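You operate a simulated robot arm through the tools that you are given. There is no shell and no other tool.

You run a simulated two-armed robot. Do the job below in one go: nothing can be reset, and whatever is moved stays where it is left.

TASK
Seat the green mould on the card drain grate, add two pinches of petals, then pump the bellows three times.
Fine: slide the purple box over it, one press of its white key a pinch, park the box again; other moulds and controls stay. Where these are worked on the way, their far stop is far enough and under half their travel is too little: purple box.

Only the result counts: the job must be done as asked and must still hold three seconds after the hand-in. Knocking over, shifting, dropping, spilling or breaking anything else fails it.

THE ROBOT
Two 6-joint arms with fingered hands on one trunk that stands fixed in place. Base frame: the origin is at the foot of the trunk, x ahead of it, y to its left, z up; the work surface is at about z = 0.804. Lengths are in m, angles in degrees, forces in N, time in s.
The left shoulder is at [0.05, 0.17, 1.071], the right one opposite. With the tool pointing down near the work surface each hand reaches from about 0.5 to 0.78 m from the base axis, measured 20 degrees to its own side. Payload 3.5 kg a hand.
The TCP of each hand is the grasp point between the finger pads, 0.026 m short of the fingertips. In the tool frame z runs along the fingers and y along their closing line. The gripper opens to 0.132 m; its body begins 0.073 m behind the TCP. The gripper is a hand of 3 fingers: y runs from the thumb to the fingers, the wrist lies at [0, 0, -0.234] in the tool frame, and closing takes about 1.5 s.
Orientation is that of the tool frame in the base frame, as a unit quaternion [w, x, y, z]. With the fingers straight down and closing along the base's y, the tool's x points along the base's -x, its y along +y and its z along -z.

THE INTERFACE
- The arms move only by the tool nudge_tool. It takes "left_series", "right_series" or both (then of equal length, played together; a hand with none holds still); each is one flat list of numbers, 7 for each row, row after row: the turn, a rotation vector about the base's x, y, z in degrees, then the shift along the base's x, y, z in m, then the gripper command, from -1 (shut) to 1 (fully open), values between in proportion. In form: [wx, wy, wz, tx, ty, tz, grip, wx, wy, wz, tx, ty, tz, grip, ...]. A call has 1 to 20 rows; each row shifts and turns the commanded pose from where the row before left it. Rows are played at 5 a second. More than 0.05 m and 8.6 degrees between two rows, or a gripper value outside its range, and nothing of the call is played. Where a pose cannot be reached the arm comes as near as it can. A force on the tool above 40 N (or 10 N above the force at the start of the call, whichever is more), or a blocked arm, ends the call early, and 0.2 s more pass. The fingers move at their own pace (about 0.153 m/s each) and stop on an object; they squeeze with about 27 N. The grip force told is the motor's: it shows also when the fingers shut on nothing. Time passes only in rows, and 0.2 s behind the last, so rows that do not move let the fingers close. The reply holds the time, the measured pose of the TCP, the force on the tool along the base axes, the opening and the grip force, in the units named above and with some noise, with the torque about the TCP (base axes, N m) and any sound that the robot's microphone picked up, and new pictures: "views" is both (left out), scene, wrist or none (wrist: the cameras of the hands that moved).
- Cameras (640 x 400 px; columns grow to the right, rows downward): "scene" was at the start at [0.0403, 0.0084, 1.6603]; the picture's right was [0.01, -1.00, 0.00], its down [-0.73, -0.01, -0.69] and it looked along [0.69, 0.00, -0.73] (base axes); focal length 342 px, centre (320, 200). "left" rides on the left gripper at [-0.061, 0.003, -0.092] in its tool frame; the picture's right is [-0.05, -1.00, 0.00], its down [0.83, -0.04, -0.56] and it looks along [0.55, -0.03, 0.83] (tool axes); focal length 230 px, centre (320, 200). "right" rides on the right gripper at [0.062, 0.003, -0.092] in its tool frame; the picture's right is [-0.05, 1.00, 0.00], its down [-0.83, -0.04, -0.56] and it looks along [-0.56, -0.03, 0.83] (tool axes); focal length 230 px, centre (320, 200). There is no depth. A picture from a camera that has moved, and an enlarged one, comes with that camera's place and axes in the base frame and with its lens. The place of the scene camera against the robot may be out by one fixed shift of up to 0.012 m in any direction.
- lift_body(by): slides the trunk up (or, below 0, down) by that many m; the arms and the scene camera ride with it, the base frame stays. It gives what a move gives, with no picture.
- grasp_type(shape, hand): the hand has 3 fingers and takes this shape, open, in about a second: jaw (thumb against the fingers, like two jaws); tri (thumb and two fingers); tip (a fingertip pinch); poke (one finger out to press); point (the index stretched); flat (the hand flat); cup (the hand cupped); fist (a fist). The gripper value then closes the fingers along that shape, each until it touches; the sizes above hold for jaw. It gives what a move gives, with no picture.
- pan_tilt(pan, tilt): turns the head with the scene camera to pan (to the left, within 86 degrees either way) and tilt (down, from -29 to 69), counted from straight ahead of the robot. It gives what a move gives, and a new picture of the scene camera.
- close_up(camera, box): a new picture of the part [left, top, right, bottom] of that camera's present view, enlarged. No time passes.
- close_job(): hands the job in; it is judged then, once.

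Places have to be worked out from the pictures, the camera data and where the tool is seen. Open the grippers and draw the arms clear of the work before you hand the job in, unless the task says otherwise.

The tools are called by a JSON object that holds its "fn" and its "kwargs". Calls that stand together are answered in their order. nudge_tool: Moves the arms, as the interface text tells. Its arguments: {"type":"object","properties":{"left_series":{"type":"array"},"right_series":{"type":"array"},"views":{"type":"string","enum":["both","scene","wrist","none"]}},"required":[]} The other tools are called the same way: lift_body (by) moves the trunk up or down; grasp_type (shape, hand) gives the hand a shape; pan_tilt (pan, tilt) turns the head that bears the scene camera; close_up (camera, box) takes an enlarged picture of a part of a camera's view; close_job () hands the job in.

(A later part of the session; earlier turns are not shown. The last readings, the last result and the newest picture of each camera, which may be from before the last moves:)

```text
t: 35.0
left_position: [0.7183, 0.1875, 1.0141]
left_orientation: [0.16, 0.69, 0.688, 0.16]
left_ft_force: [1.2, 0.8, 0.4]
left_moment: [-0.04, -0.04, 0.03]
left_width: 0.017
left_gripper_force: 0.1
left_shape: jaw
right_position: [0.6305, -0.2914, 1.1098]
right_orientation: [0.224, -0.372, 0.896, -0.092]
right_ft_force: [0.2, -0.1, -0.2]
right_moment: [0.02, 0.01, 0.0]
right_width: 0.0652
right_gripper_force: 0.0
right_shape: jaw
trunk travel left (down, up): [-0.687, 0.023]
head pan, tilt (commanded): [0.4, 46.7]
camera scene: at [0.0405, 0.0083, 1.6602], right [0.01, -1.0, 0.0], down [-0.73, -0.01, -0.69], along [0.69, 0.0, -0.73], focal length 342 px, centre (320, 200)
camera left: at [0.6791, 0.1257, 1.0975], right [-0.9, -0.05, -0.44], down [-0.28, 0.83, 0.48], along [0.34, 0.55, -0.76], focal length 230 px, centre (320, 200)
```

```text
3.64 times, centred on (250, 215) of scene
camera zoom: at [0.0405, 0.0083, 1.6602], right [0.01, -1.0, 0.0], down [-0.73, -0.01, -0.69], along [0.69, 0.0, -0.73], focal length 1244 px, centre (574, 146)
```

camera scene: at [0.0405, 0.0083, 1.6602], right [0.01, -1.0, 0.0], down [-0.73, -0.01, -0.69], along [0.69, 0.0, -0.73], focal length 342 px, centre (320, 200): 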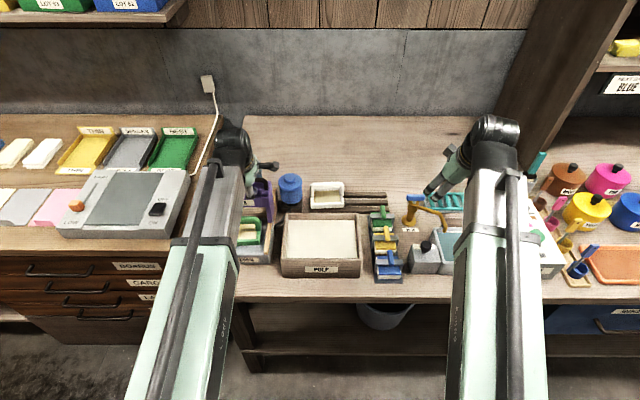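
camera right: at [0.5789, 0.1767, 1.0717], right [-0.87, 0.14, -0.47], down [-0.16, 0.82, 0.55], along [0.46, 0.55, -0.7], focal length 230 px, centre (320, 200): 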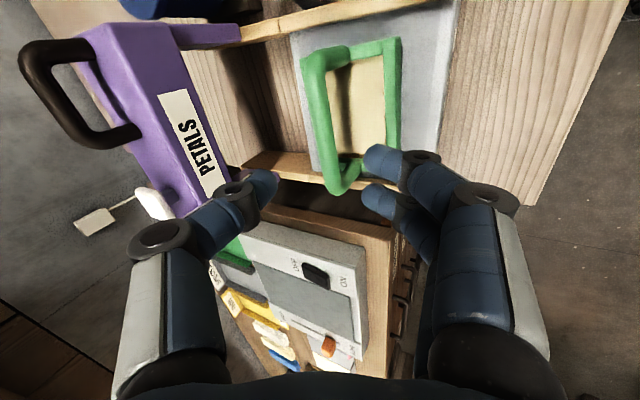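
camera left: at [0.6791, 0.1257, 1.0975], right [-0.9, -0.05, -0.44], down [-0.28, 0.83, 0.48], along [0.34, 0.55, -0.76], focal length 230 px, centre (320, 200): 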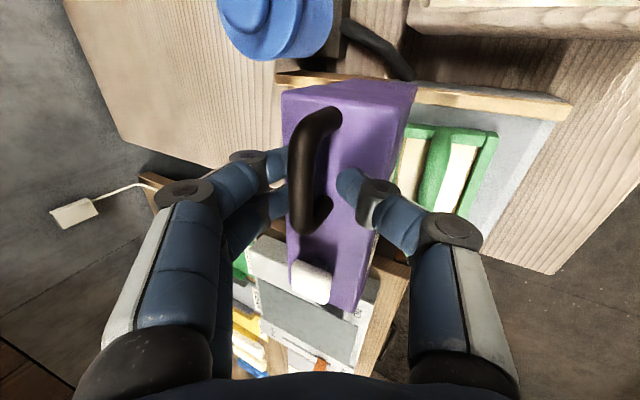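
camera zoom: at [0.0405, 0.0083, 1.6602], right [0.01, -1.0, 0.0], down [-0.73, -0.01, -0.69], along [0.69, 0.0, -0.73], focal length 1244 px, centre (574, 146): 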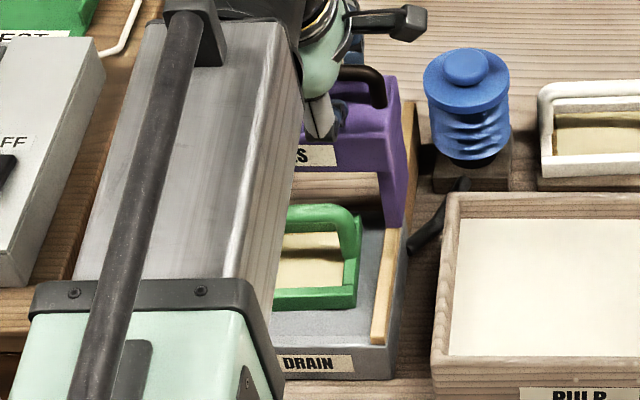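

The box front is about 3 cm short of being over the mould's handle. I pull in small steps now, watching force.

{"fn": "nudge_tool", "kwargs": {"left_series": [0, 0, 0, -0.008, 0, 0, -0.75, 0, 0, 0, -0.008, 0, 0, -0.75, 0, 0, 0, -0.008, 0, 0, -0.75, 0, 0, 0, 0, 0, 0, -0.75], "views": "wrist"}}

{"fn": "close_up", "kwargs": {"camera": "scene", "box": [230, 180, 300, 250]}}

{"fn": "close_up", "kwargs": {"camera": "left", "box": [300, 80, 520, 240]}}

```text
t: 36.0
left_position: [0.693, 0.1885, 1.0135]
left_orientation: [0.16, 0.69, 0.688, 0.16]
left_ft_force: [1.5, -1.6, -0.8]
left_moment: [-0.02, 0.02, -0.02]
left_width: 0.0169
left_gripper_force: 0.0
left_shape: jaw
right_position: [0.6301, -0.2918, 1.1096]
right_orientation: [0.224, -0.371, 0.897, -0.092]
right_ft_force: [0.7, -0.3, -0.8]
right_moment: [0.02, -0.02, 0.04]
right_width: 0.0655
right_gripper_force: 0.1
right_shape: jaw
trunk travel left (down, up): [-0.687, 0.023]
head pan, tilt (commanded): [0.4, 46.7]
camera left: at [0.6549, 0.1259, 1.0978], right [-0.9, -0.05, -0.44], down [-0.28, 0.83, 0.48], along [0.34, 0.55, -0.76], focal length 230 px, centre (320, 200)
```

left: 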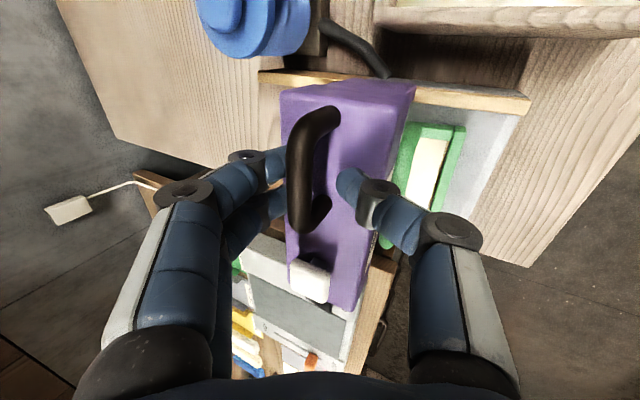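

```text
5.71 times, centred on (265, 215) of scene
camera zoom: at [0.0407, 0.0083, 1.6602], right [0.01, -1.0, 0.0], down [-0.73, -0.01, -0.69], along [0.69, 0.0, -0.73], focal length 1954 px, centre (634, 114)
```

zoom: 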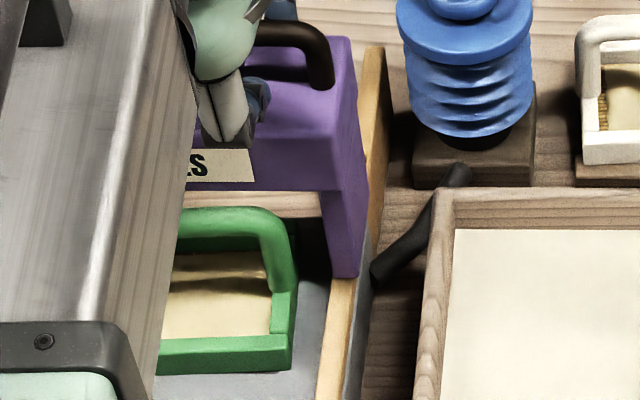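

```text
2.50 times, centred on (410, 160) of left
camera zoom: at [0.6549, 0.1259, 1.0978], right [-0.9, -0.05, -0.44], down [-0.28, 0.83, 0.48], along [0.34, 0.55, -0.76], focal length 575 px, centre (95, 300)
```

zoom: 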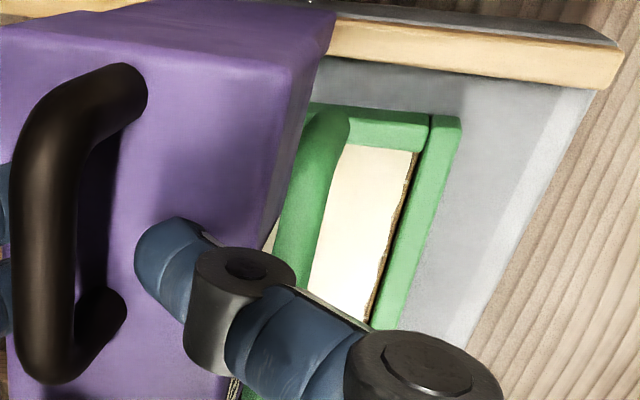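

The box's lower front edge comes close to the handle of the mould in height, so I creep in 8 mm steps and watch whether the mould is touched.

{"fn": "nudge_tool", "kwargs": {"left_series": [0, 0, 0, -0.004, 0, 0, -0.75, 0, 0, 0, -0.004, 0, 0, -0.75, 0, 0, 0, 0, 0, 0, -0.75], "views": "none"}}

{"fn": "close_up", "kwargs": {"camera": "scene", "box": [235, 190, 285, 250]}}

{"fn": "close_up", "kwargs": {"camera": "left", "box": [300, 80, 520, 240]}}

```text
t: 36.8
left_position: [0.6836, 0.1862, 1.0141]
left_orientation: [0.16, 0.69, 0.688, 0.159]
left_ft_force: [2.1, 0.5, -0.8]
left_moment: [-0.03, 0.02, 0.0]
left_width: 0.0172
left_gripper_force: 0.1
left_shape: jaw
right_position: [0.6307, -0.2915, 1.1097]
right_orientation: [0.224, -0.371, 0.896, -0.093]
right_ft_force: [-0.7, 0.5, 0.4]
right_moment: [-0.01, 0.01, 0.01]
right_width: 0.0654
right_gripper_force: 0.0
right_shape: jaw
trunk travel left (down, up): [-0.687, 0.023]
head pan, tilt (commanded): [0.4, 46.7]
```

```text
6.67 times, centred on (260, 220) of scene
camera zoom: at [0.0406, 0.0083, 1.6602], right [0.01, -1.0, 0.0], down [-0.73, -0.01, -0.69], along [0.69, 0.0, -0.73], focal length 2280 px, centre (720, 67)
```

zoom: 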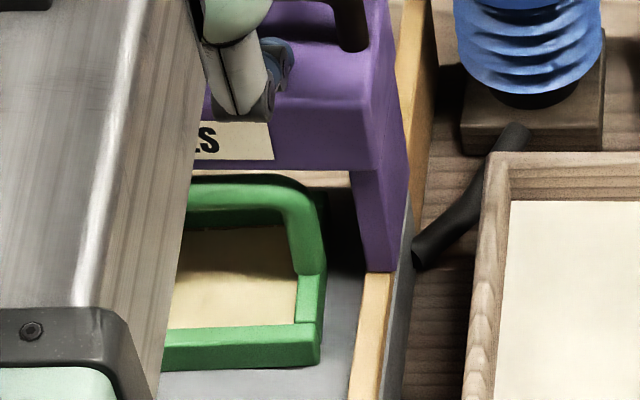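

```text
2.50 times, centred on (410, 160) of left
camera zoom: at [0.6466, 0.1259, 1.0978], right [-0.9, -0.05, -0.44], down [-0.28, 0.83, 0.48], along [0.34, 0.55, -0.76], focal length 575 px, centre (95, 300)
```

zoom: 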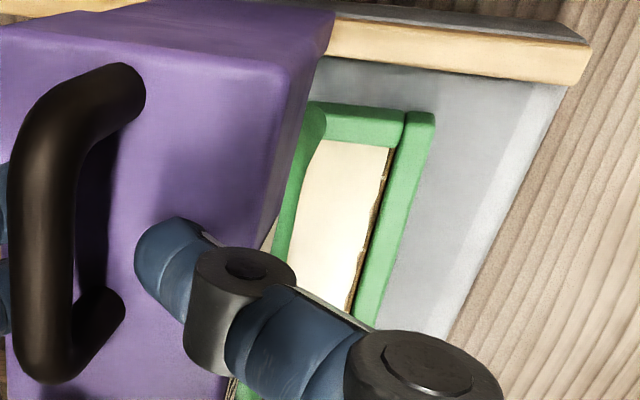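

A gap still shows between the box edge and the bar, and the mould has not moved. I continue another 8 mm.

{"fn": "nudge_tool", "kwargs": {"left_series": [0, 0, 0, -0.004, 0, 0, -0.75, 0, 0, 0, -0.004, 0, 0, -0.75, 0, 0, 0, 0, 0, 0, -0.75], "views": "none"}}

{"fn": "close_up", "kwargs": {"camera": "scene", "box": [235, 190, 285, 250]}}

{"fn": "close_up", "kwargs": {"camera": "left", "box": [300, 80, 520, 240]}}

```text
t: 37.6
left_position: [0.6767, 0.1869, 1.0147]
left_orientation: [0.16, 0.69, 0.687, 0.16]
left_ft_force: [2.1, 0.3, -1.7]
left_moment: [-0.06, 0.04, -0.01]
left_width: 0.0171
left_gripper_force: 0.1
left_shape: jaw
right_position: [0.6296, -0.2915, 1.1086]
right_orientation: [0.224, -0.372, 0.896, -0.091]
right_ft_force: [0.0, 0.4, 0.7]
right_moment: [0.01, 0.0, 0.01]
right_width: 0.0654
right_gripper_force: 0.0
right_shape: jaw
trunk travel left (down, up): [-0.687, 0.023]
head pan, tilt (commanded): [0.4, 46.7]
```

```text
6.67 times, centred on (260, 220) of scene
camera zoom: at [0.0407, 0.0085, 1.6602], right [0.01, -1.0, 0.0], down [-0.73, -0.01, -0.69], along [0.69, 0.0, -0.73], focal length 2280 px, centre (720, 67)
```

zoom: 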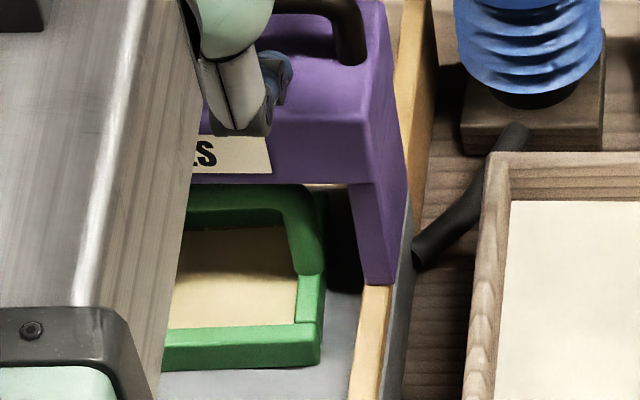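

```text
2.50 times, centred on (410, 160) of left
camera zoom: at [0.639, 0.1255, 1.098], right [-0.9, -0.05, -0.44], down [-0.28, 0.83, 0.48], along [0.34, 0.55, -0.76], focal length 575 px, centre (95, 300)
```

zoom: 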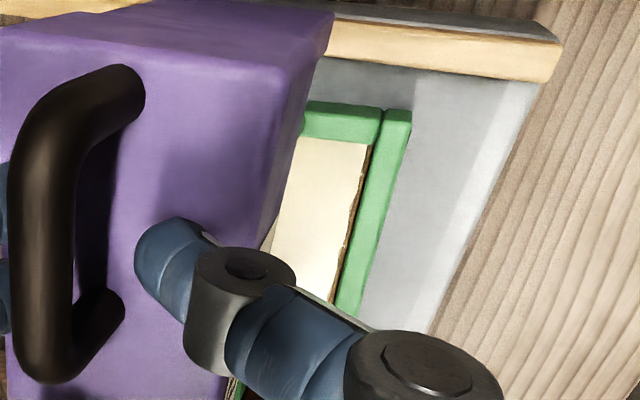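

The front edge has passed over the bar with the mould unmoved. I keep pulling in 5 mm rows toward the far stop.

{"fn": "nudge_tool", "kwargs": {"left_series": [0, 0, 0, -0.005, 0, 0, -0.75, 0, 0, 0, -0.005, 0, 0, -0.75, 0, 0, 0, -0.005, 0, 0, -0.75, 0, 0, 0, 0, 0, 0, -0.75], "views": "none"}}

{"fn": "close_up", "kwargs": {"camera": "scene", "box": [225, 180, 285, 260]}}

{"fn": "close_up", "kwargs": {"camera": "left", "box": [260, 60, 520, 240]}}

```text
t: 38.6
left_position: [0.6612, 0.1876, 1.0149]
left_orientation: [0.16, 0.69, 0.687, 0.16]
left_ft_force: [1.6, -1.0, -0.8]
left_moment: [0.0, 0.03, 0.01]
left_width: 0.0169
left_gripper_force: 0.0
left_shape: jaw
right_position: [0.6308, -0.2909, 1.111]
right_orientation: [0.225, -0.371, 0.896, -0.092]
right_ft_force: [-0.1, 0.4, 0.0]
right_moment: [-0.02, 0.03, 0.02]
right_width: 0.0656
right_gripper_force: 0.0
right_shape: jaw
trunk travel left (down, up): [-0.687, 0.023]
head pan, tilt (commanded): [0.4, 46.7]
```

```text
5.00 times, centred on (255, 220) of scene
camera zoom: at [0.0407, 0.0083, 1.6602], right [0.01, -1.0, 0.0], down [-0.73, -0.01, -0.69], along [0.69, 0.0, -0.73], focal length 1710 px, centre (645, 100)
```

zoom: 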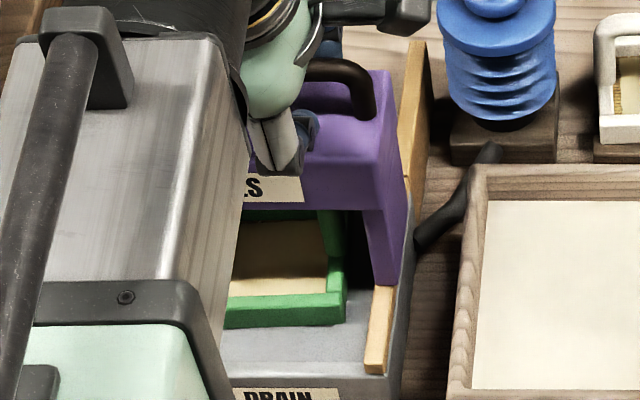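

```text
2.22 times, centred on (390, 150) of left
camera zoom: at [0.6234, 0.1259, 1.0978], right [-0.9, -0.05, -0.44], down [-0.28, 0.83, 0.48], along [0.34, 0.55, -0.76], focal length 511 px, centre (164, 311)
```

zoom: 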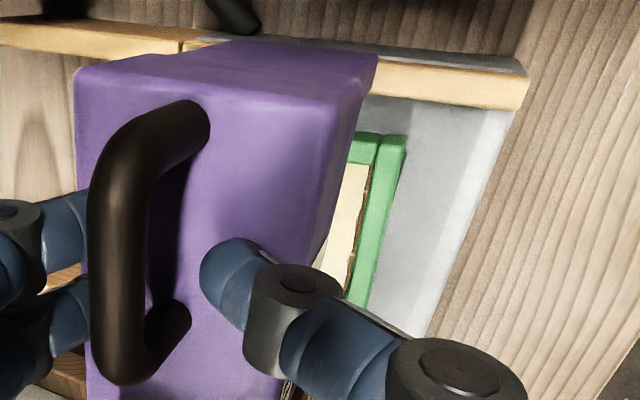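

The box now covers the rear two thirds of the mould. I continue toward the stop with small rows and watch for the force to rise.

{"fn": "nudge_tool", "kwargs": {"left_series": [0, 0, 0, -0.005, 0, 0, -0.75, 0, 0, 0, -0.005, 0, 0, -0.75, 0, 0, 0, -0.005, 0, 0, -0.75, 0, 0, 0, -0.004, 0, 0, -0.75, 0, 0, 0, 0, 0, 0, -0.75], "views": "none"}}

{"fn": "close_up", "kwargs": {"camera": "scene", "box": [225, 180, 285, 260]}}

{"fn": "close_up", "kwargs": {"camera": "left", "box": [260, 60, 520, 240]}}

```text
t: 39.8
left_position: [0.6438, 0.1864, 1.0142]
left_orientation: [0.16, 0.69, 0.688, 0.16]
left_ft_force: [7.0, 1.2, -2.0]
left_moment: [-0.05, 0.0, 0.01]
left_width: 0.0179
left_gripper_force: 0.1
left_shape: jaw
right_position: [0.6325, -0.292, 1.1096]
right_orientation: [0.224, -0.372, 0.896, -0.092]
right_ft_force: [0.0, 0.1, -0.5]
right_moment: [-0.01, 0.02, 0.01]
right_width: 0.0651
right_gripper_force: 0.1
right_shape: jaw
trunk travel left (down, up): [-0.687, 0.023]
head pan, tilt (commanded): [0.4, 46.7]
```

```text
5.00 times, centred on (255, 220) of scene
camera zoom: at [0.0415, 0.0085, 1.6602], right [0.01, -1.0, 0.0], down [-0.73, -0.01, -0.69], along [0.69, 0.0, -0.73], focal length 1710 px, centre (645, 100)
```

zoom: 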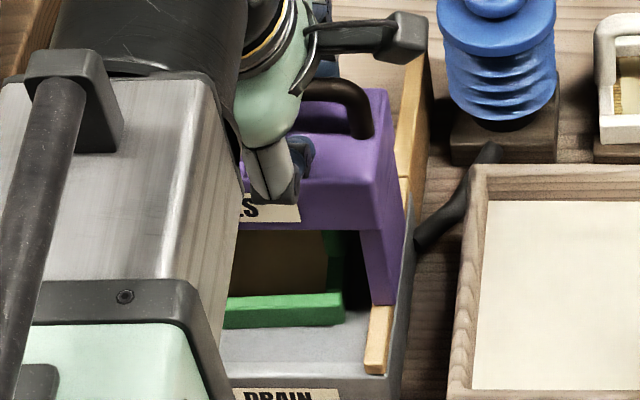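

```text
2.22 times, centred on (390, 150) of left
camera zoom: at [0.6052, 0.1256, 1.0977], right [-0.9, -0.05, -0.44], down [-0.28, 0.83, 0.48], along [0.34, 0.55, -0.76], focal length 511 px, centre (164, 311)
```

zoom: 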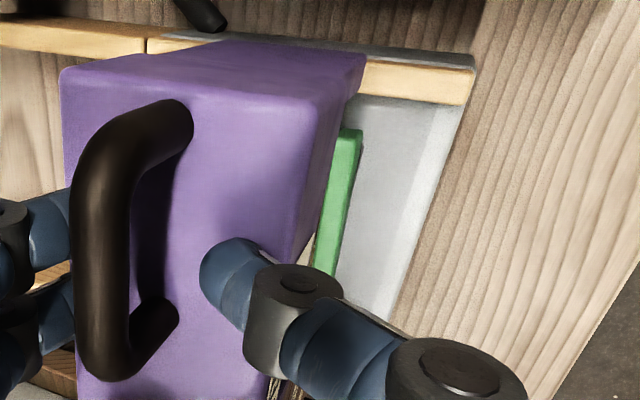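

The force rose to 7 N at TCP x = 0.644, probably the far stop. I pull 3 mm more to confirm.

{"fn": "nudge_tool", "kwargs": {"left_series": [0, 0, 0, -0.003, 0, 0, -0.75, 0, 0, 0, -0.002, 0, 0, -0.75, 0, 0, 0, 0, 0, 0, -0.75], "views": "none"}}

{"fn": "close_up", "kwargs": {"camera": "scene", "box": [225, 180, 285, 260]}}

{"fn": "close_up", "kwargs": {"camera": "left", "box": [220, 60, 480, 260]}}

```text
t: 40.6
left_position: [0.6388, 0.1876, 1.0137]
left_orientation: [0.159, 0.69, 0.688, 0.16]
left_ft_force: [12.3, 0.3, -4.4]
left_moment: [0.0, 0.11, 0.01]
left_width: 0.0187
left_gripper_force: 0.1
left_shape: jaw
right_position: [0.6327, -0.2924, 1.1087]
right_orientation: [0.224, -0.371, 0.896, -0.093]
right_ft_force: [0.0, -0.6, -0.2]
right_moment: [0.0, -0.02, -0.01]
right_width: 0.0653
right_gripper_force: 0.1
right_shape: jaw
trunk travel left (down, up): [-0.687, 0.023]
head pan, tilt (commanded): [0.4, 46.7]
```

```text
5.00 times, centred on (255, 220) of scene
camera zoom: at [0.0425, 0.0085, 1.6602], right [0.01, -1.0, 0.0], down [-0.73, -0.01, -0.69], along [0.69, 0.0, -0.73], focal length 1710 px, centre (645, 100)
```

zoom: 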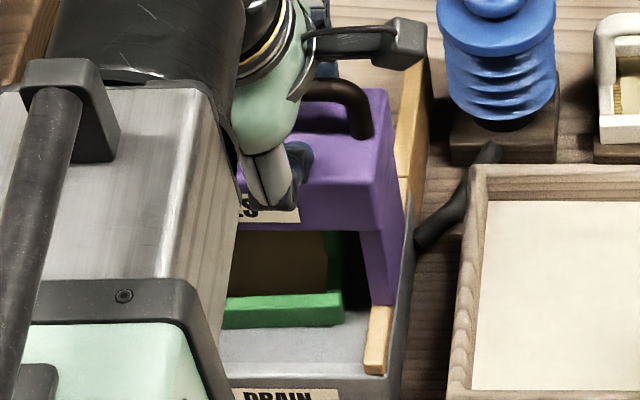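

```text
2.00 times, centred on (350, 160) of left
camera zoom: at [0.6015, 0.1257, 1.0977], right [-0.9, -0.05, -0.44], down [-0.28, 0.83, 0.48], along [0.34, 0.55, -0.76], focal length 460 px, centre (260, 280)
```

zoom: 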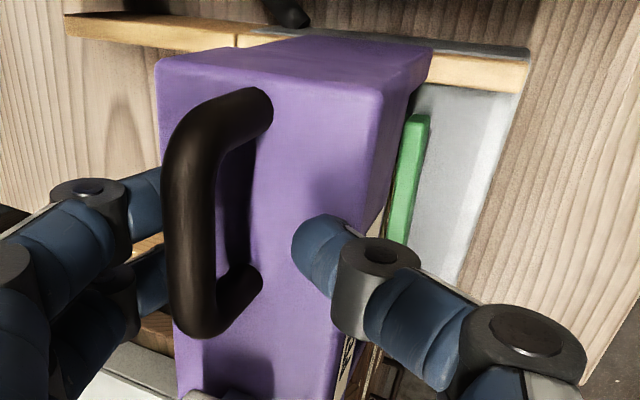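

The box is against its far stop (12 N, no further motion) and the mould is unmoved. I relax, open slightly, and withdraw the left hand up and back from the handle.

{"fn": "nudge_tool", "kwargs": {"left_series": [0, 0, 0, 0.004, 0, 0.002, -0.7, 0, 0, 0, 0, 0, 0.004, -0.5, 0, 0, 0, -0.002, 0, 0.005, -0.4, 0, 0, 0, -0.008, 0, 0.016, -0.35, 0, 0, 0, -0.008, 0, 0.016, -0.35, 0, 0, 0, -0.008, 0, 0.02, -0.35, 0, 0, 0, -0.008, 0, 0.025, -0.35, 0, 0, 0, 0, 0, 0, -0.35], "views": "both"}}

{"fn": "close_up", "kwargs": {"camera": "left", "box": [220, 60, 480, 260]}}

{"fn": "close_up", "kwargs": {"camera": "scene", "box": [190, 150, 310, 270]}}

```text
t: 42.4
left_position: [0.6061, 0.1861, 1.102]
left_orientation: [0.16, 0.69, 0.688, 0.159]
left_ft_force: [-0.1, 1.4, -0.1]
left_moment: [0.01, -0.02, -0.01]
left_width: 0.0425
left_gripper_force: 0.0
left_shape: jaw
right_position: [0.6306, -0.2921, 1.1104]
right_orientation: [0.224, -0.371, 0.896, -0.092]
right_ft_force: [-1.2, 0.2, -0.7]
right_moment: [0.02, -0.01, 0.0]
right_width: 0.0652
right_gripper_force: 0.1
right_shape: jaw
trunk travel left (down, up): [-0.687, 0.023]
head pan, tilt (commanded): [0.4, 46.7]
camera scene: at [0.0405, 0.0084, 1.6602], right [0.01, -1.0, 0.0], down [-0.73, -0.01, -0.69], along [0.69, 0.0, -0.73], focal length 342 px, centre (320, 200)
camera left: at [0.5691, 0.1251, 1.1861], right [-0.9, -0.05, -0.44], down [-0.28, 0.83, 0.48], along [0.34, 0.55, -0.76], focal length 230 px, centre (320, 200)
```

scene: 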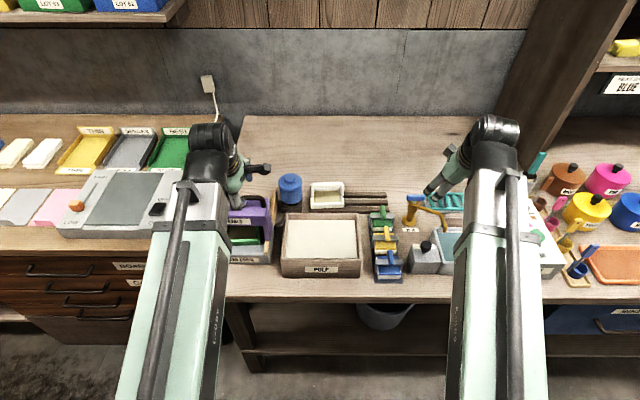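
left: 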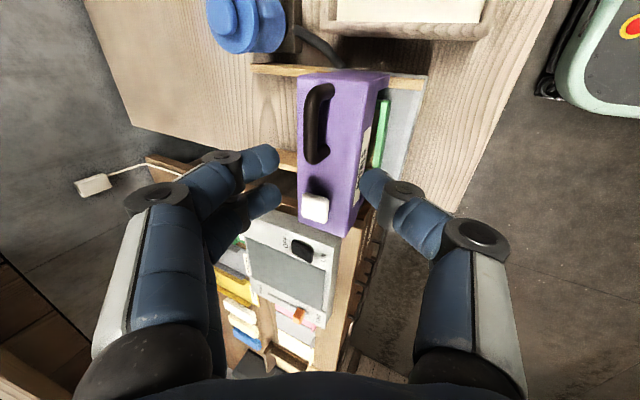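

```text
2.00 times, centred on (350, 160) of left
camera zoom: at [0.5691, 0.1251, 1.1861], right [-0.9, -0.05, -0.44], down [-0.28, 0.83, 0.48], along [0.34, 0.55, -0.76], focal length 460 px, centre (260, 280)
```

zoom: 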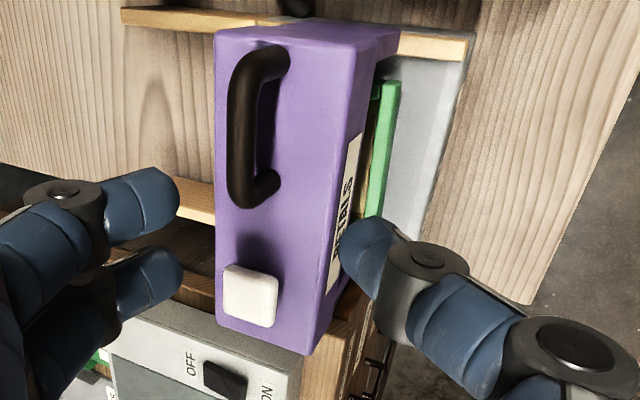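

```text
3.33 times, centred on (250, 210) of scene
camera zoom: at [0.0405, 0.0084, 1.6602], right [0.01, -1.0, 0.0], down [-0.73, -0.01, -0.69], along [0.69, 0.0, -0.73], focal length 1140 px, centre (553, 167)
```

zoom: 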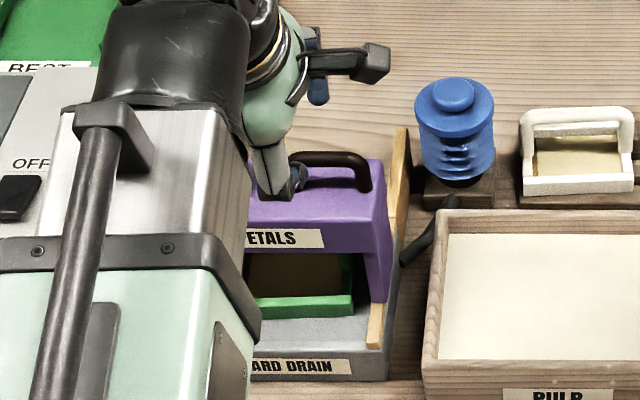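

The box stays at its stop and the key is now at about (0.662, 0.277, top 0.993). I set the left tool upright above the key with the fingers shut.

{"fn": "nudge_tool", "kwargs": {"left_series": [0, 6.5, 0, 0.014, 0.0228, 0.0, -0.6, 0, 6.5, 0, 0.014, 0.0228, 0.0, -0.8, 0, 6.5, 0, 0.014, 0.0228, -0.01, -1, 0, 6.5, 0, 0.014, 0.0225, -0.02, -1, 0, 0, 0, 0, 0, 0, -1, 0, 0, 0, 0, 0, 0, -1, 0, 0, 0, 0, 0, 0, -1], "views": "both"}}

{"fn": "close_up", "kwargs": {"camera": "left", "box": [220, 60, 480, 260]}}

{"fn": "close_up", "kwargs": {"camera": "scene", "box": [190, 130, 310, 250]}}

```text
t: 44.0
left_position: [0.6625, 0.2764, 1.0711]
left_orientation: [0.001, 0.708, 0.706, 0.0]
left_ft_force: [0.2, 0.3, 0.4]
left_moment: [0.01, 0.01, 0.0]
left_width: 0.0
left_gripper_force: 26.8
left_shape: jaw
right_position: [0.6308, -0.2916, 1.109]
right_orientation: [0.224, -0.372, 0.896, -0.092]
right_ft_force: [0.5, -0.5, 0.6]
right_moment: [-0.01, 0.01, 0.01]
right_width: 0.0655
right_gripper_force: 0.1
right_shape: jaw
trunk travel left (down, up): [-0.687, 0.023]
head pan, tilt (commanded): [0.4, 46.7]
camera scene: at [0.0401, 0.0082, 1.6603], right [0.01, -1.0, 0.0], down [-0.73, -0.01, -0.69], along [0.69, 0.0, -0.73], focal length 342 px, centre (320, 200)
camera left: at [0.6662, 0.2164, 1.1629], right [-1.0, -0.05, 0.0], down [-0.04, 0.83, 0.55], along [-0.03, 0.55, -0.83], focal length 230 px, centre (320, 200)
```

scene: 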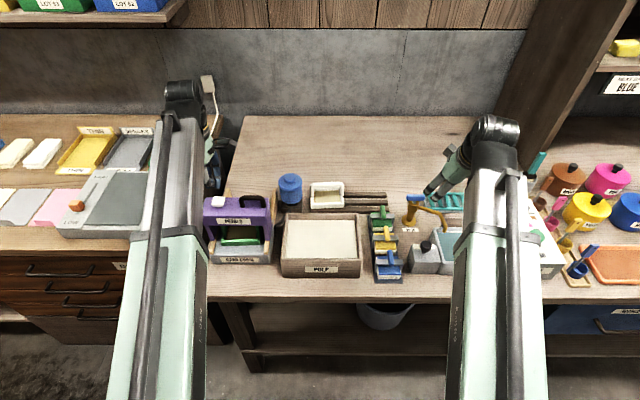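
left: 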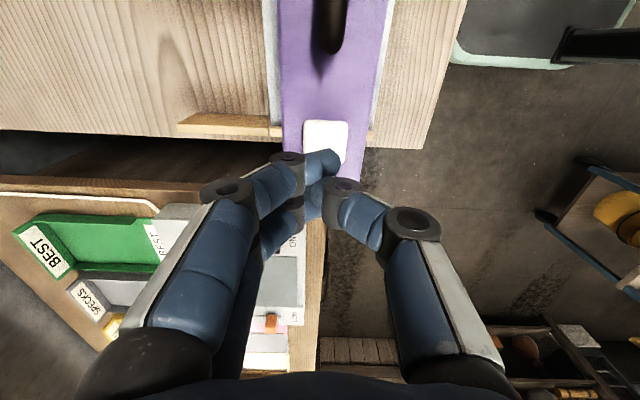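

```text
2.00 times, centred on (350, 160) of left
camera zoom: at [0.6662, 0.2164, 1.1629], right [-1.0, -0.05, 0.0], down [-0.04, 0.83, 0.55], along [-0.03, 0.55, -0.83], focal length 460 px, centre (260, 280)
```

zoom: 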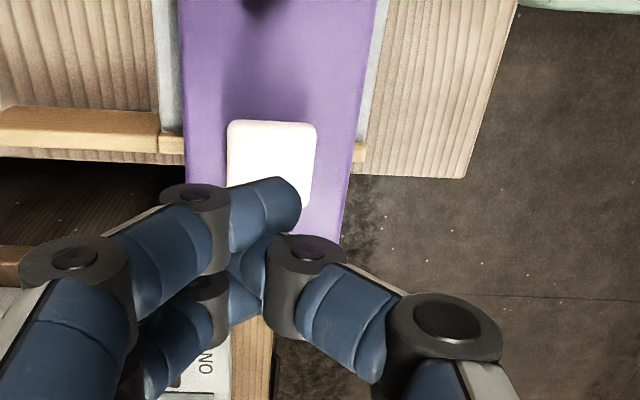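

```text
3.33 times, centred on (250, 190) of scene
camera zoom: at [0.0401, 0.0082, 1.6603], right [0.01, -1.0, 0.0], down [-0.73, -0.01, -0.69], along [0.69, 0.0, -0.73], focal length 1140 px, centre (553, 233)
```

zoom: 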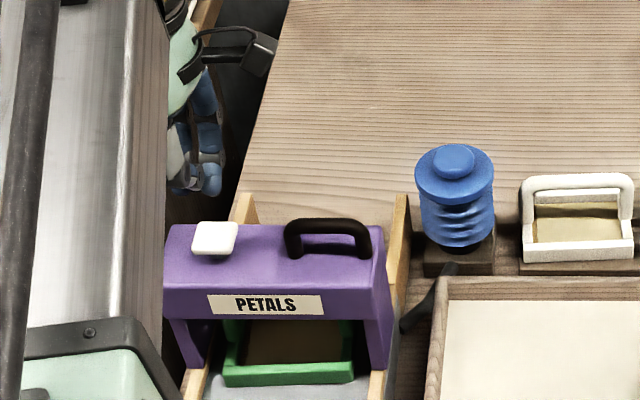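

The key is at (0.658, 0.276), right below the shut fingertips. I lower to about 1.5 cm above it and look.

{"fn": "nudge_tool", "kwargs": {"left_series": [0, 0, 0, -0.004, 0, -0.018, -1, 0, 0, 0, 0, 0, -0.018, -1, 0, 0, 0, 0, 0, 0, -1], "views": "both"}}

{"fn": "close_up", "kwargs": {"camera": "left", "box": [220, 60, 480, 260]}}

{"fn": "close_up", "kwargs": {"camera": "scene", "box": [190, 150, 270, 230]}}

```text
t: 44.8
left_position: [0.6594, 0.2778, 1.0346]
left_orientation: [0.001, 0.708, 0.706, 0.0]
left_ft_force: [-0.6, -0.1, 0.2]
left_moment: [0.03, 0.0, 0.0]
left_width: 0.0
left_gripper_force: 26.6
left_shape: jaw
right_position: [0.63, -0.2924, 1.1104]
right_orientation: [0.224, -0.372, 0.896, -0.092]
right_ft_force: [0.4, 0.1, 0.0]
right_moment: [-0.01, 0.01, 0.0]
right_width: 0.0654
right_gripper_force: 0.0
right_shape: jaw
trunk travel left (down, up): [-0.687, 0.023]
head pan, tilt (commanded): [0.4, 46.7]
camera scene: at [0.0401, 0.0083, 1.6603], right [0.01, -1.0, 0.0], down [-0.73, -0.01, -0.69], along [0.69, 0.0, -0.73], focal length 342 px, centre (320, 200)
camera left: at [0.662, 0.2161, 1.1262], right [-1.0, -0.05, 0.0], down [-0.04, 0.83, 0.55], along [-0.03, 0.55, -0.83], focal length 230 px, centre (320, 200)
```

scene: 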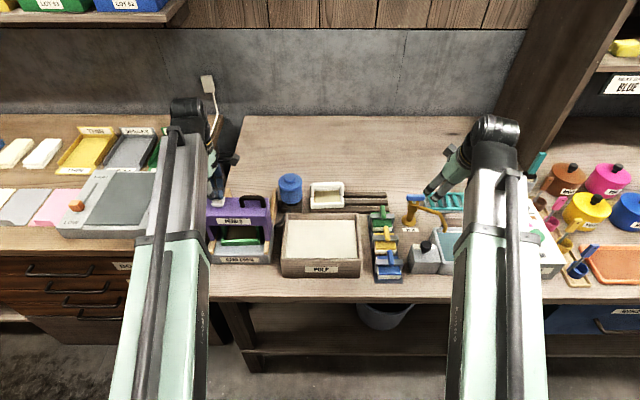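
left: 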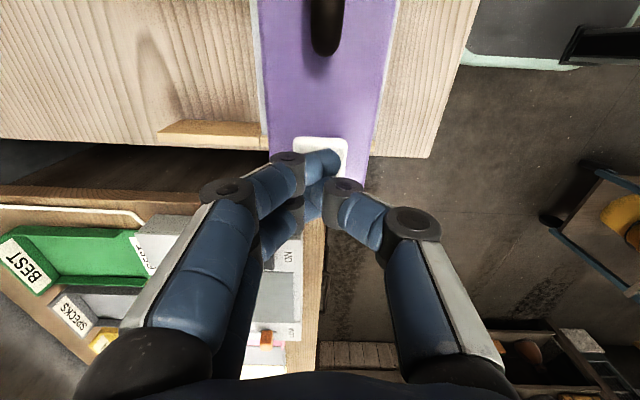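

```text
2.00 times, centred on (350, 160) of left
camera zoom: at [0.662, 0.2161, 1.1262], right [-1.0, -0.05, 0.0], down [-0.04, 0.83, 0.55], along [-0.03, 0.55, -0.83], focal length 460 px, centre (260, 280)
```

zoom: 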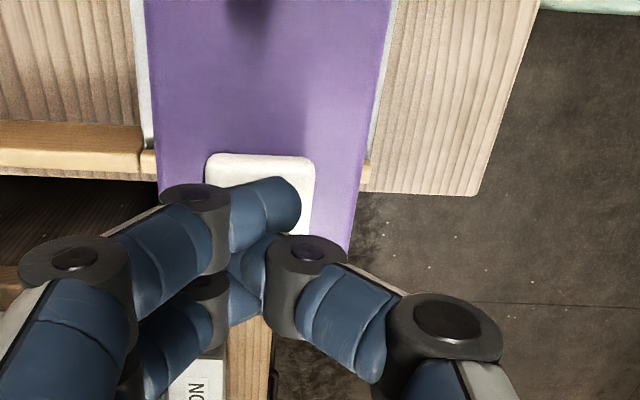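

```text
5.00 times, centred on (230, 190) of scene
camera zoom: at [0.0401, 0.0083, 1.6603], right [0.01, -1.0, 0.0], down [-0.73, -0.01, -0.69], along [0.69, 0.0, -0.73], focal length 1710 px, centre (770, 250)
```

zoom: 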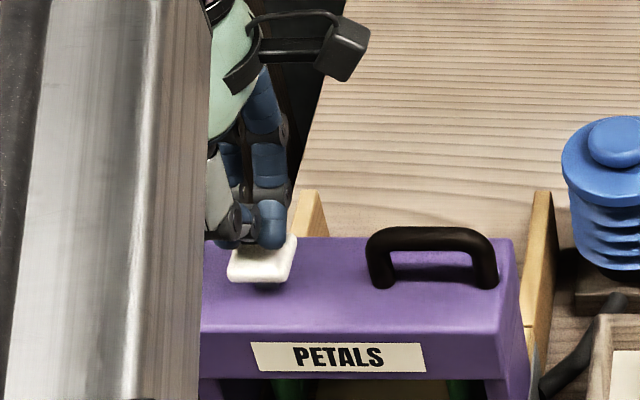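

The shut fingertips hover over the key. I creep down to find contact.

{"fn": "nudge_tool", "kwargs": {"left_series": [0, 0, 0, 0, 0, -0.004, -1, 0, 0, 0, 0, 0, -0.004, -1, 0, 0, 0, 0, 0, -0.004, -1, 0, 0, 0, 0, 0, 0, -1], "views": "none"}}

{"fn": "close_up", "kwargs": {"camera": "scene", "box": [190, 150, 270, 230]}}

{"fn": "close_up", "kwargs": {"camera": "left", "box": [220, 60, 480, 260]}}

```text
t: 45.8
left_position: [0.6588, 0.2771, 1.0238]
left_orientation: [0.002, 0.709, 0.706, 0.0]
left_ft_force: [-0.1, -1.3, 1.0]
left_moment: [0.0, 0.02, -0.02]
left_width: 0.0
left_gripper_force: 26.9
left_shape: jaw
right_position: [0.6304, -0.2921, 1.1097]
right_orientation: [0.224, -0.372, 0.896, -0.092]
right_ft_force: [-0.6, -0.8, 0.2]
right_moment: [0.01, -0.04, 0.01]
right_width: 0.0653
right_gripper_force: 0.0
right_shape: jaw
trunk travel left (down, up): [-0.687, 0.023]
head pan, tilt (commanded): [0.4, 46.7]
```

```text
5.00 times, centred on (230, 190) of scene
camera zoom: at [0.0401, 0.0082, 1.6603], right [0.01, -1.0, 0.0], down [-0.73, -0.01, -0.69], along [0.69, 0.0, -0.73], focal length 1710 px, centre (770, 250)
```

zoom: 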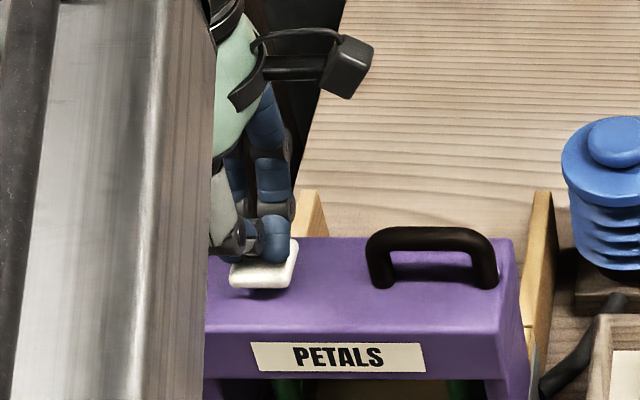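

```text
2.00 times, centred on (350, 160) of left
camera zoom: at [0.6619, 0.2162, 1.1155], right [-1.0, -0.05, 0.0], down [-0.04, 0.83, 0.55], along [-0.03, 0.55, -0.83], focal length 460 px, centre (260, 280)
```

zoom: 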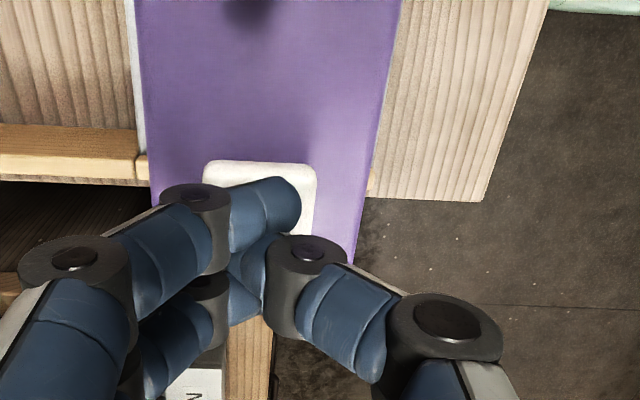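

Nearly touching. I continue down in 2 mm steps.

{"fn": "nudge_tool", "kwargs": {"left_series": [0, 0, 0, 0, 0, -0.002, -1, 0, 0, 0, 0, 0, -0.002, -1, 0, 0, 0, 0, 0, 0, -1], "views": "none"}}

{"fn": "close_up", "kwargs": {"camera": "scene", "box": [190, 150, 270, 230]}}

```text
t: 46.6
left_position: [0.6597, 0.2774, 1.0208]
left_orientation: [0.001, 0.708, 0.706, 0.0]
left_ft_force: [-0.6, -0.1, 3.3]
left_moment: [-0.01, 0.0, 0.0]
left_width: 0.0001
left_gripper_force: 26.3
left_shape: jaw
right_position: [0.6286, -0.292, 1.1109]
right_orientation: [0.225, -0.372, 0.896, -0.092]
right_ft_force: [-0.3, -0.2, -0.8]
right_moment: [0.03, 0.01, 0.02]
right_width: 0.0653
right_gripper_force: 0.1
right_shape: jaw
trunk travel left (down, up): [-0.687, 0.023]
head pan, tilt (commanded): [0.4, 46.7]
heard: click
```

```text
5.00 times, centred on (230, 190) of scene
camera zoom: at [0.0398, 0.0083, 1.6603], right [0.01, -1.0, 0.0], down [-0.73, -0.01, -0.69], along [0.69, 0.0, -0.73], focal length 1710 px, centre (770, 250)
```

zoom: 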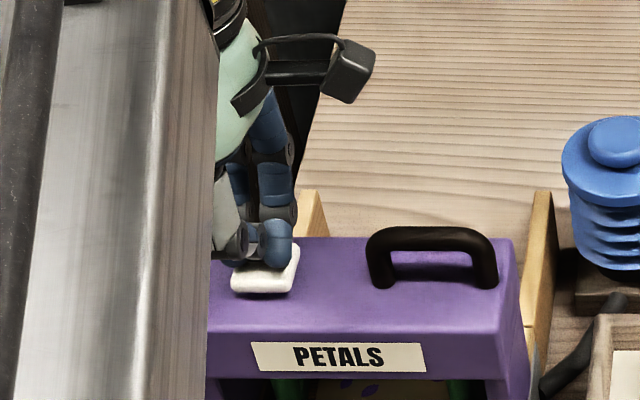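

A click was heard and petals show on the mould: first pinch done. I lift well clear so that the key comes back up, and check.

{"fn": "nudge_tool", "kwargs": {"left_series": [0, 0, 0, 0, 0, 0.005, -1, 0, 0, 0, 0, 0, 0.008, -1, 0, 0, 0, 0, 0, 0.004, -1, 0, 0, 0, 0, 0, 0, -1], "views": "none"}}

{"fn": "close_up", "kwargs": {"camera": "scene", "box": [190, 150, 290, 270]}}

```text
t: 47.6
left_position: [0.6582, 0.2769, 1.0381]
left_orientation: [0.001, 0.709, 0.705, 0.0]
left_ft_force: [0.5, 0.6, 0.0]
left_moment: [-0.03, 0.01, 0.01]
left_width: 0.0
left_gripper_force: 26.8
left_shape: jaw
right_position: [0.6306, -0.291, 1.1093]
right_orientation: [0.225, -0.371, 0.896, -0.092]
right_ft_force: [-0.2, 0.1, -0.5]
right_moment: [-0.02, -0.01, -0.02]
right_width: 0.0654
right_gripper_force: 0.1
right_shape: jaw
trunk travel left (down, up): [-0.687, 0.023]
head pan, tilt (commanded): [0.4, 46.7]
```

```text
3.33 times, centred on (240, 210) of scene
camera zoom: at [0.0402, 0.0083, 1.6602], right [0.01, -1.0, 0.0], down [-0.73, -0.01, -0.69], along [0.69, 0.0, -0.73], focal length 1140 px, centre (587, 167)
```

zoom: 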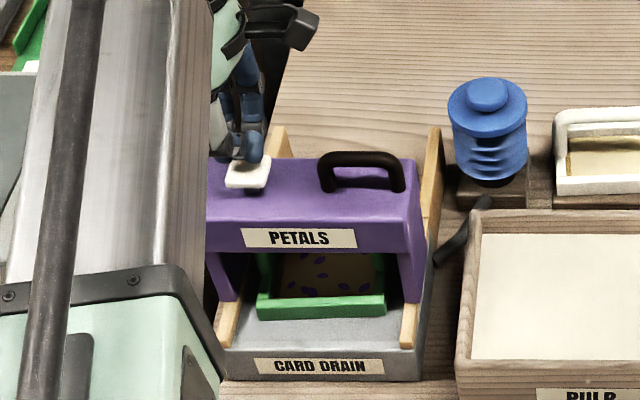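

Petals lie on the mould and the key is back up. I press a second time to the same depth.

{"fn": "nudge_tool", "kwargs": {"left_series": [0, 0, 0, 0, 0, -0.006, -1, 0, 0, 0, 0, 0, -0.006, -1, 0, 0, 0, 0, 0, -0.003, -1, 0, 0, 0, 0, 0, -0.002, -1, 0, 0, 0, 0, 0, 0, -1], "views": "none"}}

{"fn": "close_up", "kwargs": {"camera": "scene", "box": [190, 150, 290, 270]}}

```text
t: 48.8
left_position: [0.6606, 0.278, 1.0205]
left_orientation: [0.002, 0.708, 0.706, 0.0]
left_ft_force: [-0.4, 0.3, 3.3]
left_moment: [0.0, -0.02, -0.02]
left_width: 0.0
left_gripper_force: 27.5
left_shape: jaw
right_position: [0.6301, -0.291, 1.1104]
right_orientation: [0.225, -0.372, 0.896, -0.092]
right_ft_force: [0.6, 0.4, -0.6]
right_moment: [-0.02, 0.02, 0.01]
right_width: 0.0657
right_gripper_force: 0.1
right_shape: jaw
trunk travel left (down, up): [-0.687, 0.023]
head pan, tilt (commanded): [0.4, 46.7]
heard: click
```

```text
3.33 times, centred on (240, 210) of scene
camera zoom: at [0.0399, 0.0082, 1.6603], right [0.01, -1.0, 0.0], down [-0.73, -0.01, -0.69], along [0.69, 0.0, -0.73], focal length 1140 px, centre (587, 167)
```

zoom: 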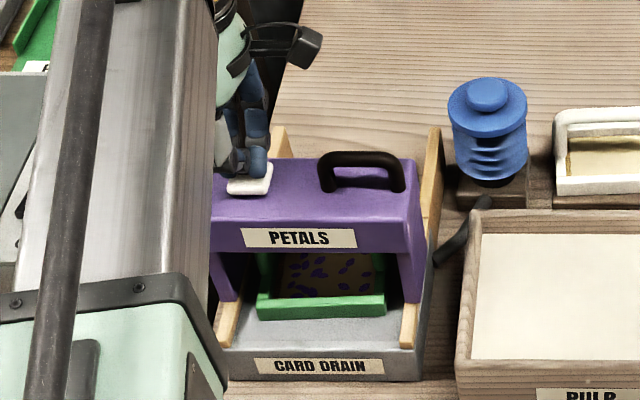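

Second click, and more petals have fallen. I lift off the key and go back to a hover in front of the box handle, tilted as before.

{"fn": "nudge_tool", "kwargs": {"left_series": [0, 0, 0, 0, 0, 0.02, -1, 0, 0, 0, 0, 0, 0.035, -1, 0, 0, 0, 0, 0, 0.03, -1, 0, -6.5, 0, -0.0085, -0.0229, -0.003, -0.6, 0, -6.5, 0, -0.0085, -0.0229, -0.003, -0.39, 0, -6.5, 0, -0.0085, -0.0229, -0.003, -0.39, 0, -6.5, 0, -0.0085, -0.0229, -0.003, -0.39, 0, 0, 0, 0, 0, 0, -0.39], "views": "both"}}

{"fn": "close_up", "kwargs": {"camera": "left", "box": [220, 60, 480, 260]}}

{"fn": "close_up", "kwargs": {"camera": "scene", "box": [190, 150, 290, 270]}}

```text
t: 50.6
left_position: [0.6261, 0.1838, 1.0922]
left_orientation: [0.161, 0.69, 0.688, 0.16]
left_ft_force: [-0.3, -0.7, 0.1]
left_moment: [0.0, 0.03, 0.0]
left_width: 0.04
left_gripper_force: 0.1
left_shape: jaw
right_position: [0.6309, -0.2913, 1.1102]
right_orientation: [0.224, -0.37, 0.897, -0.092]
right_ft_force: [-0.3, -0.9, 0.4]
right_moment: [0.02, 0.01, 0.01]
right_width: 0.0654
right_gripper_force: 0.0
right_shape: jaw
trunk travel left (down, up): [-0.687, 0.023]
head pan, tilt (commanded): [0.4, 46.7]
camera scene: at [0.0405, 0.0085, 1.6602], right [0.01, -1.0, 0.0], down [-0.73, -0.01, -0.69], along [0.69, 0.0, -0.73], focal length 342 px, centre (320, 200)
camera left: at [0.5878, 0.1234, 1.1766], right [-0.9, -0.05, -0.44], down [-0.28, 0.83, 0.48], along [0.34, 0.55, -0.76], focal length 230 px, centre (320, 200)
```

scene: 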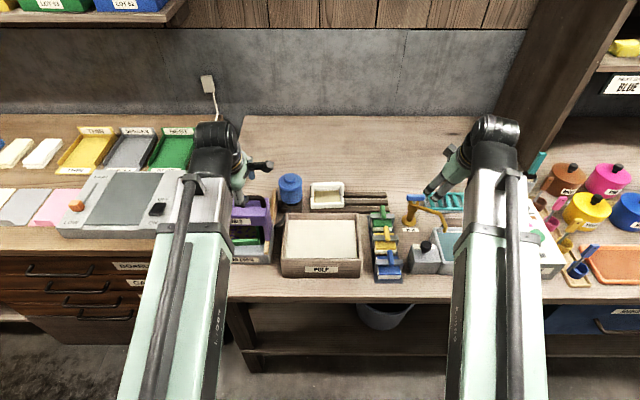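
left: 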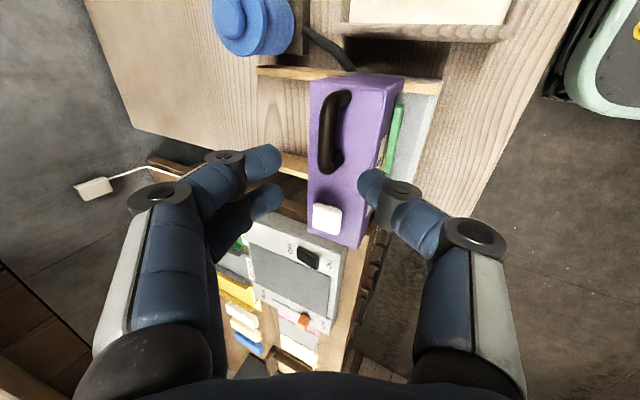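

```text
2.00 times, centred on (350, 160) of left
camera zoom: at [0.5878, 0.1234, 1.1766], right [-0.9, -0.05, -0.44], down [-0.28, 0.83, 0.48], along [0.34, 0.55, -0.76], focal length 460 px, centre (260, 280)
```

zoom: 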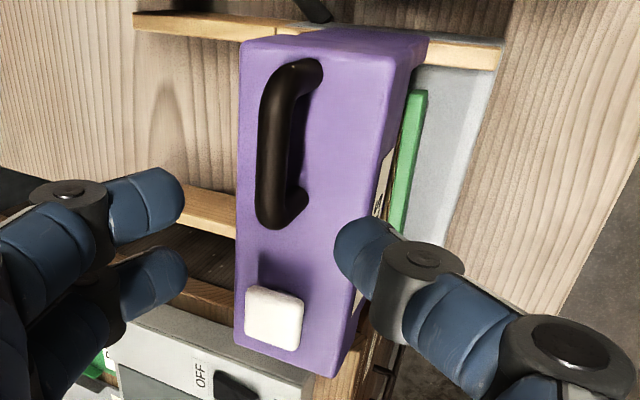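

```text
3.33 times, centred on (240, 210) of scene
camera zoom: at [0.0405, 0.0085, 1.6602], right [0.01, -1.0, 0.0], down [-0.73, -0.01, -0.69], along [0.69, 0.0, -0.73], focal length 1140 px, centre (587, 167)
```

zoom: 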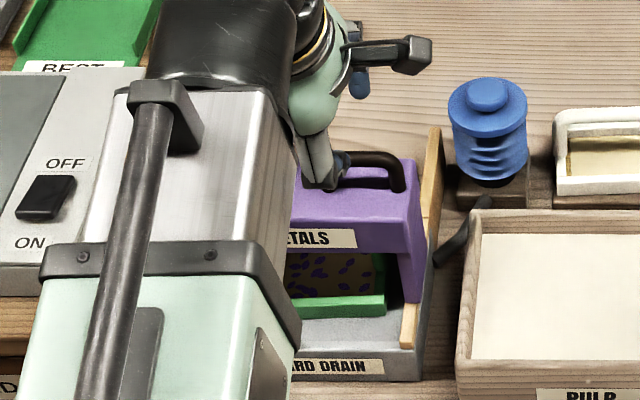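

Bar at (0.663, 0.184). I go down to cage it again, stopping a little higher than the height at which the thumb touched before.

{"fn": "nudge_tool", "kwargs": {"left_series": [0, 0, 0, 0.0035, 0.001, -0.0175, -0.39, 0, 0, 0, 0.009, 0, -0.0185, -0.39, 0, 0, 0, 0.009, 0, -0.0185, -0.39, 0, 0, 0, 0.0085, 0, -0.0175, -0.39, 0, 0, 0, 0, 0, 0, -0.39], "views": "wrist"}}

{"fn": "close_up", "kwargs": {"camera": "left", "box": [200, 60, 440, 260]}}

```text
t: 51.8
left_position: [0.6559, 0.1873, 1.0214]
left_orientation: [0.16, 0.69, 0.688, 0.16]
left_ft_force: [-0.6, -0.3, -0.6]
left_moment: [-0.02, 0.03, -0.02]
left_width: 0.04
left_gripper_force: 0.1
left_shape: jaw
right_position: [0.6299, -0.2907, 1.1107]
right_orientation: [0.225, -0.371, 0.896, -0.092]
right_ft_force: [0.2, 0.6, -0.2]
right_moment: [-0.03, 0.0, -0.02]
right_width: 0.0652
right_gripper_force: 0.0
right_shape: jaw
trunk travel left (down, up): [-0.687, 0.023]
head pan, tilt (commanded): [0.4, 46.7]
camera left: at [0.6181, 0.1255, 1.1054], right [-0.9, -0.05, -0.44], down [-0.28, 0.83, 0.48], along [0.34, 0.55, -0.76], focal length 230 px, centre (320, 200)
```

left: 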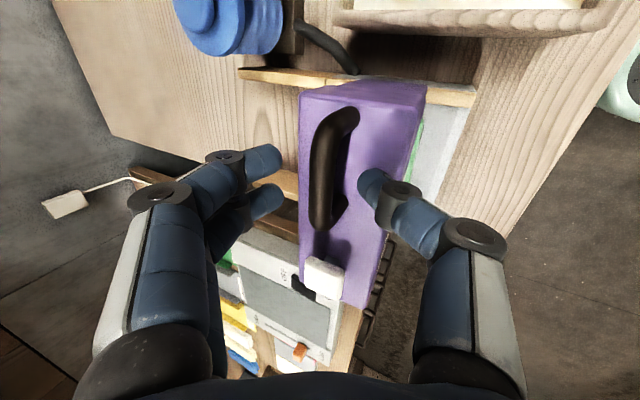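

```text
2.00 times, centred on (320, 160) of left
camera zoom: at [0.6181, 0.1255, 1.1054], right [-0.9, -0.05, -0.44], down [-0.28, 0.83, 0.48], along [0.34, 0.55, -0.76], focal length 460 px, centre (320, 280)
```

zoom: 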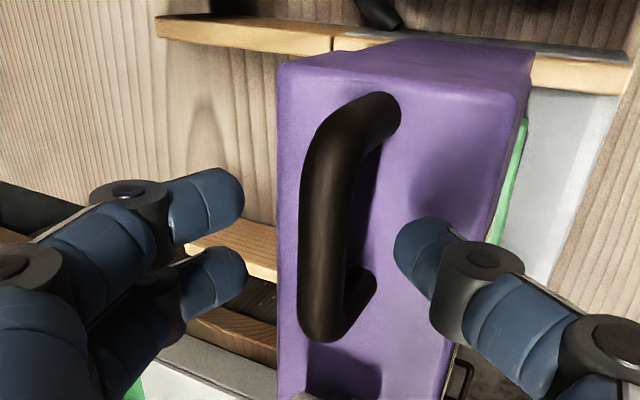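

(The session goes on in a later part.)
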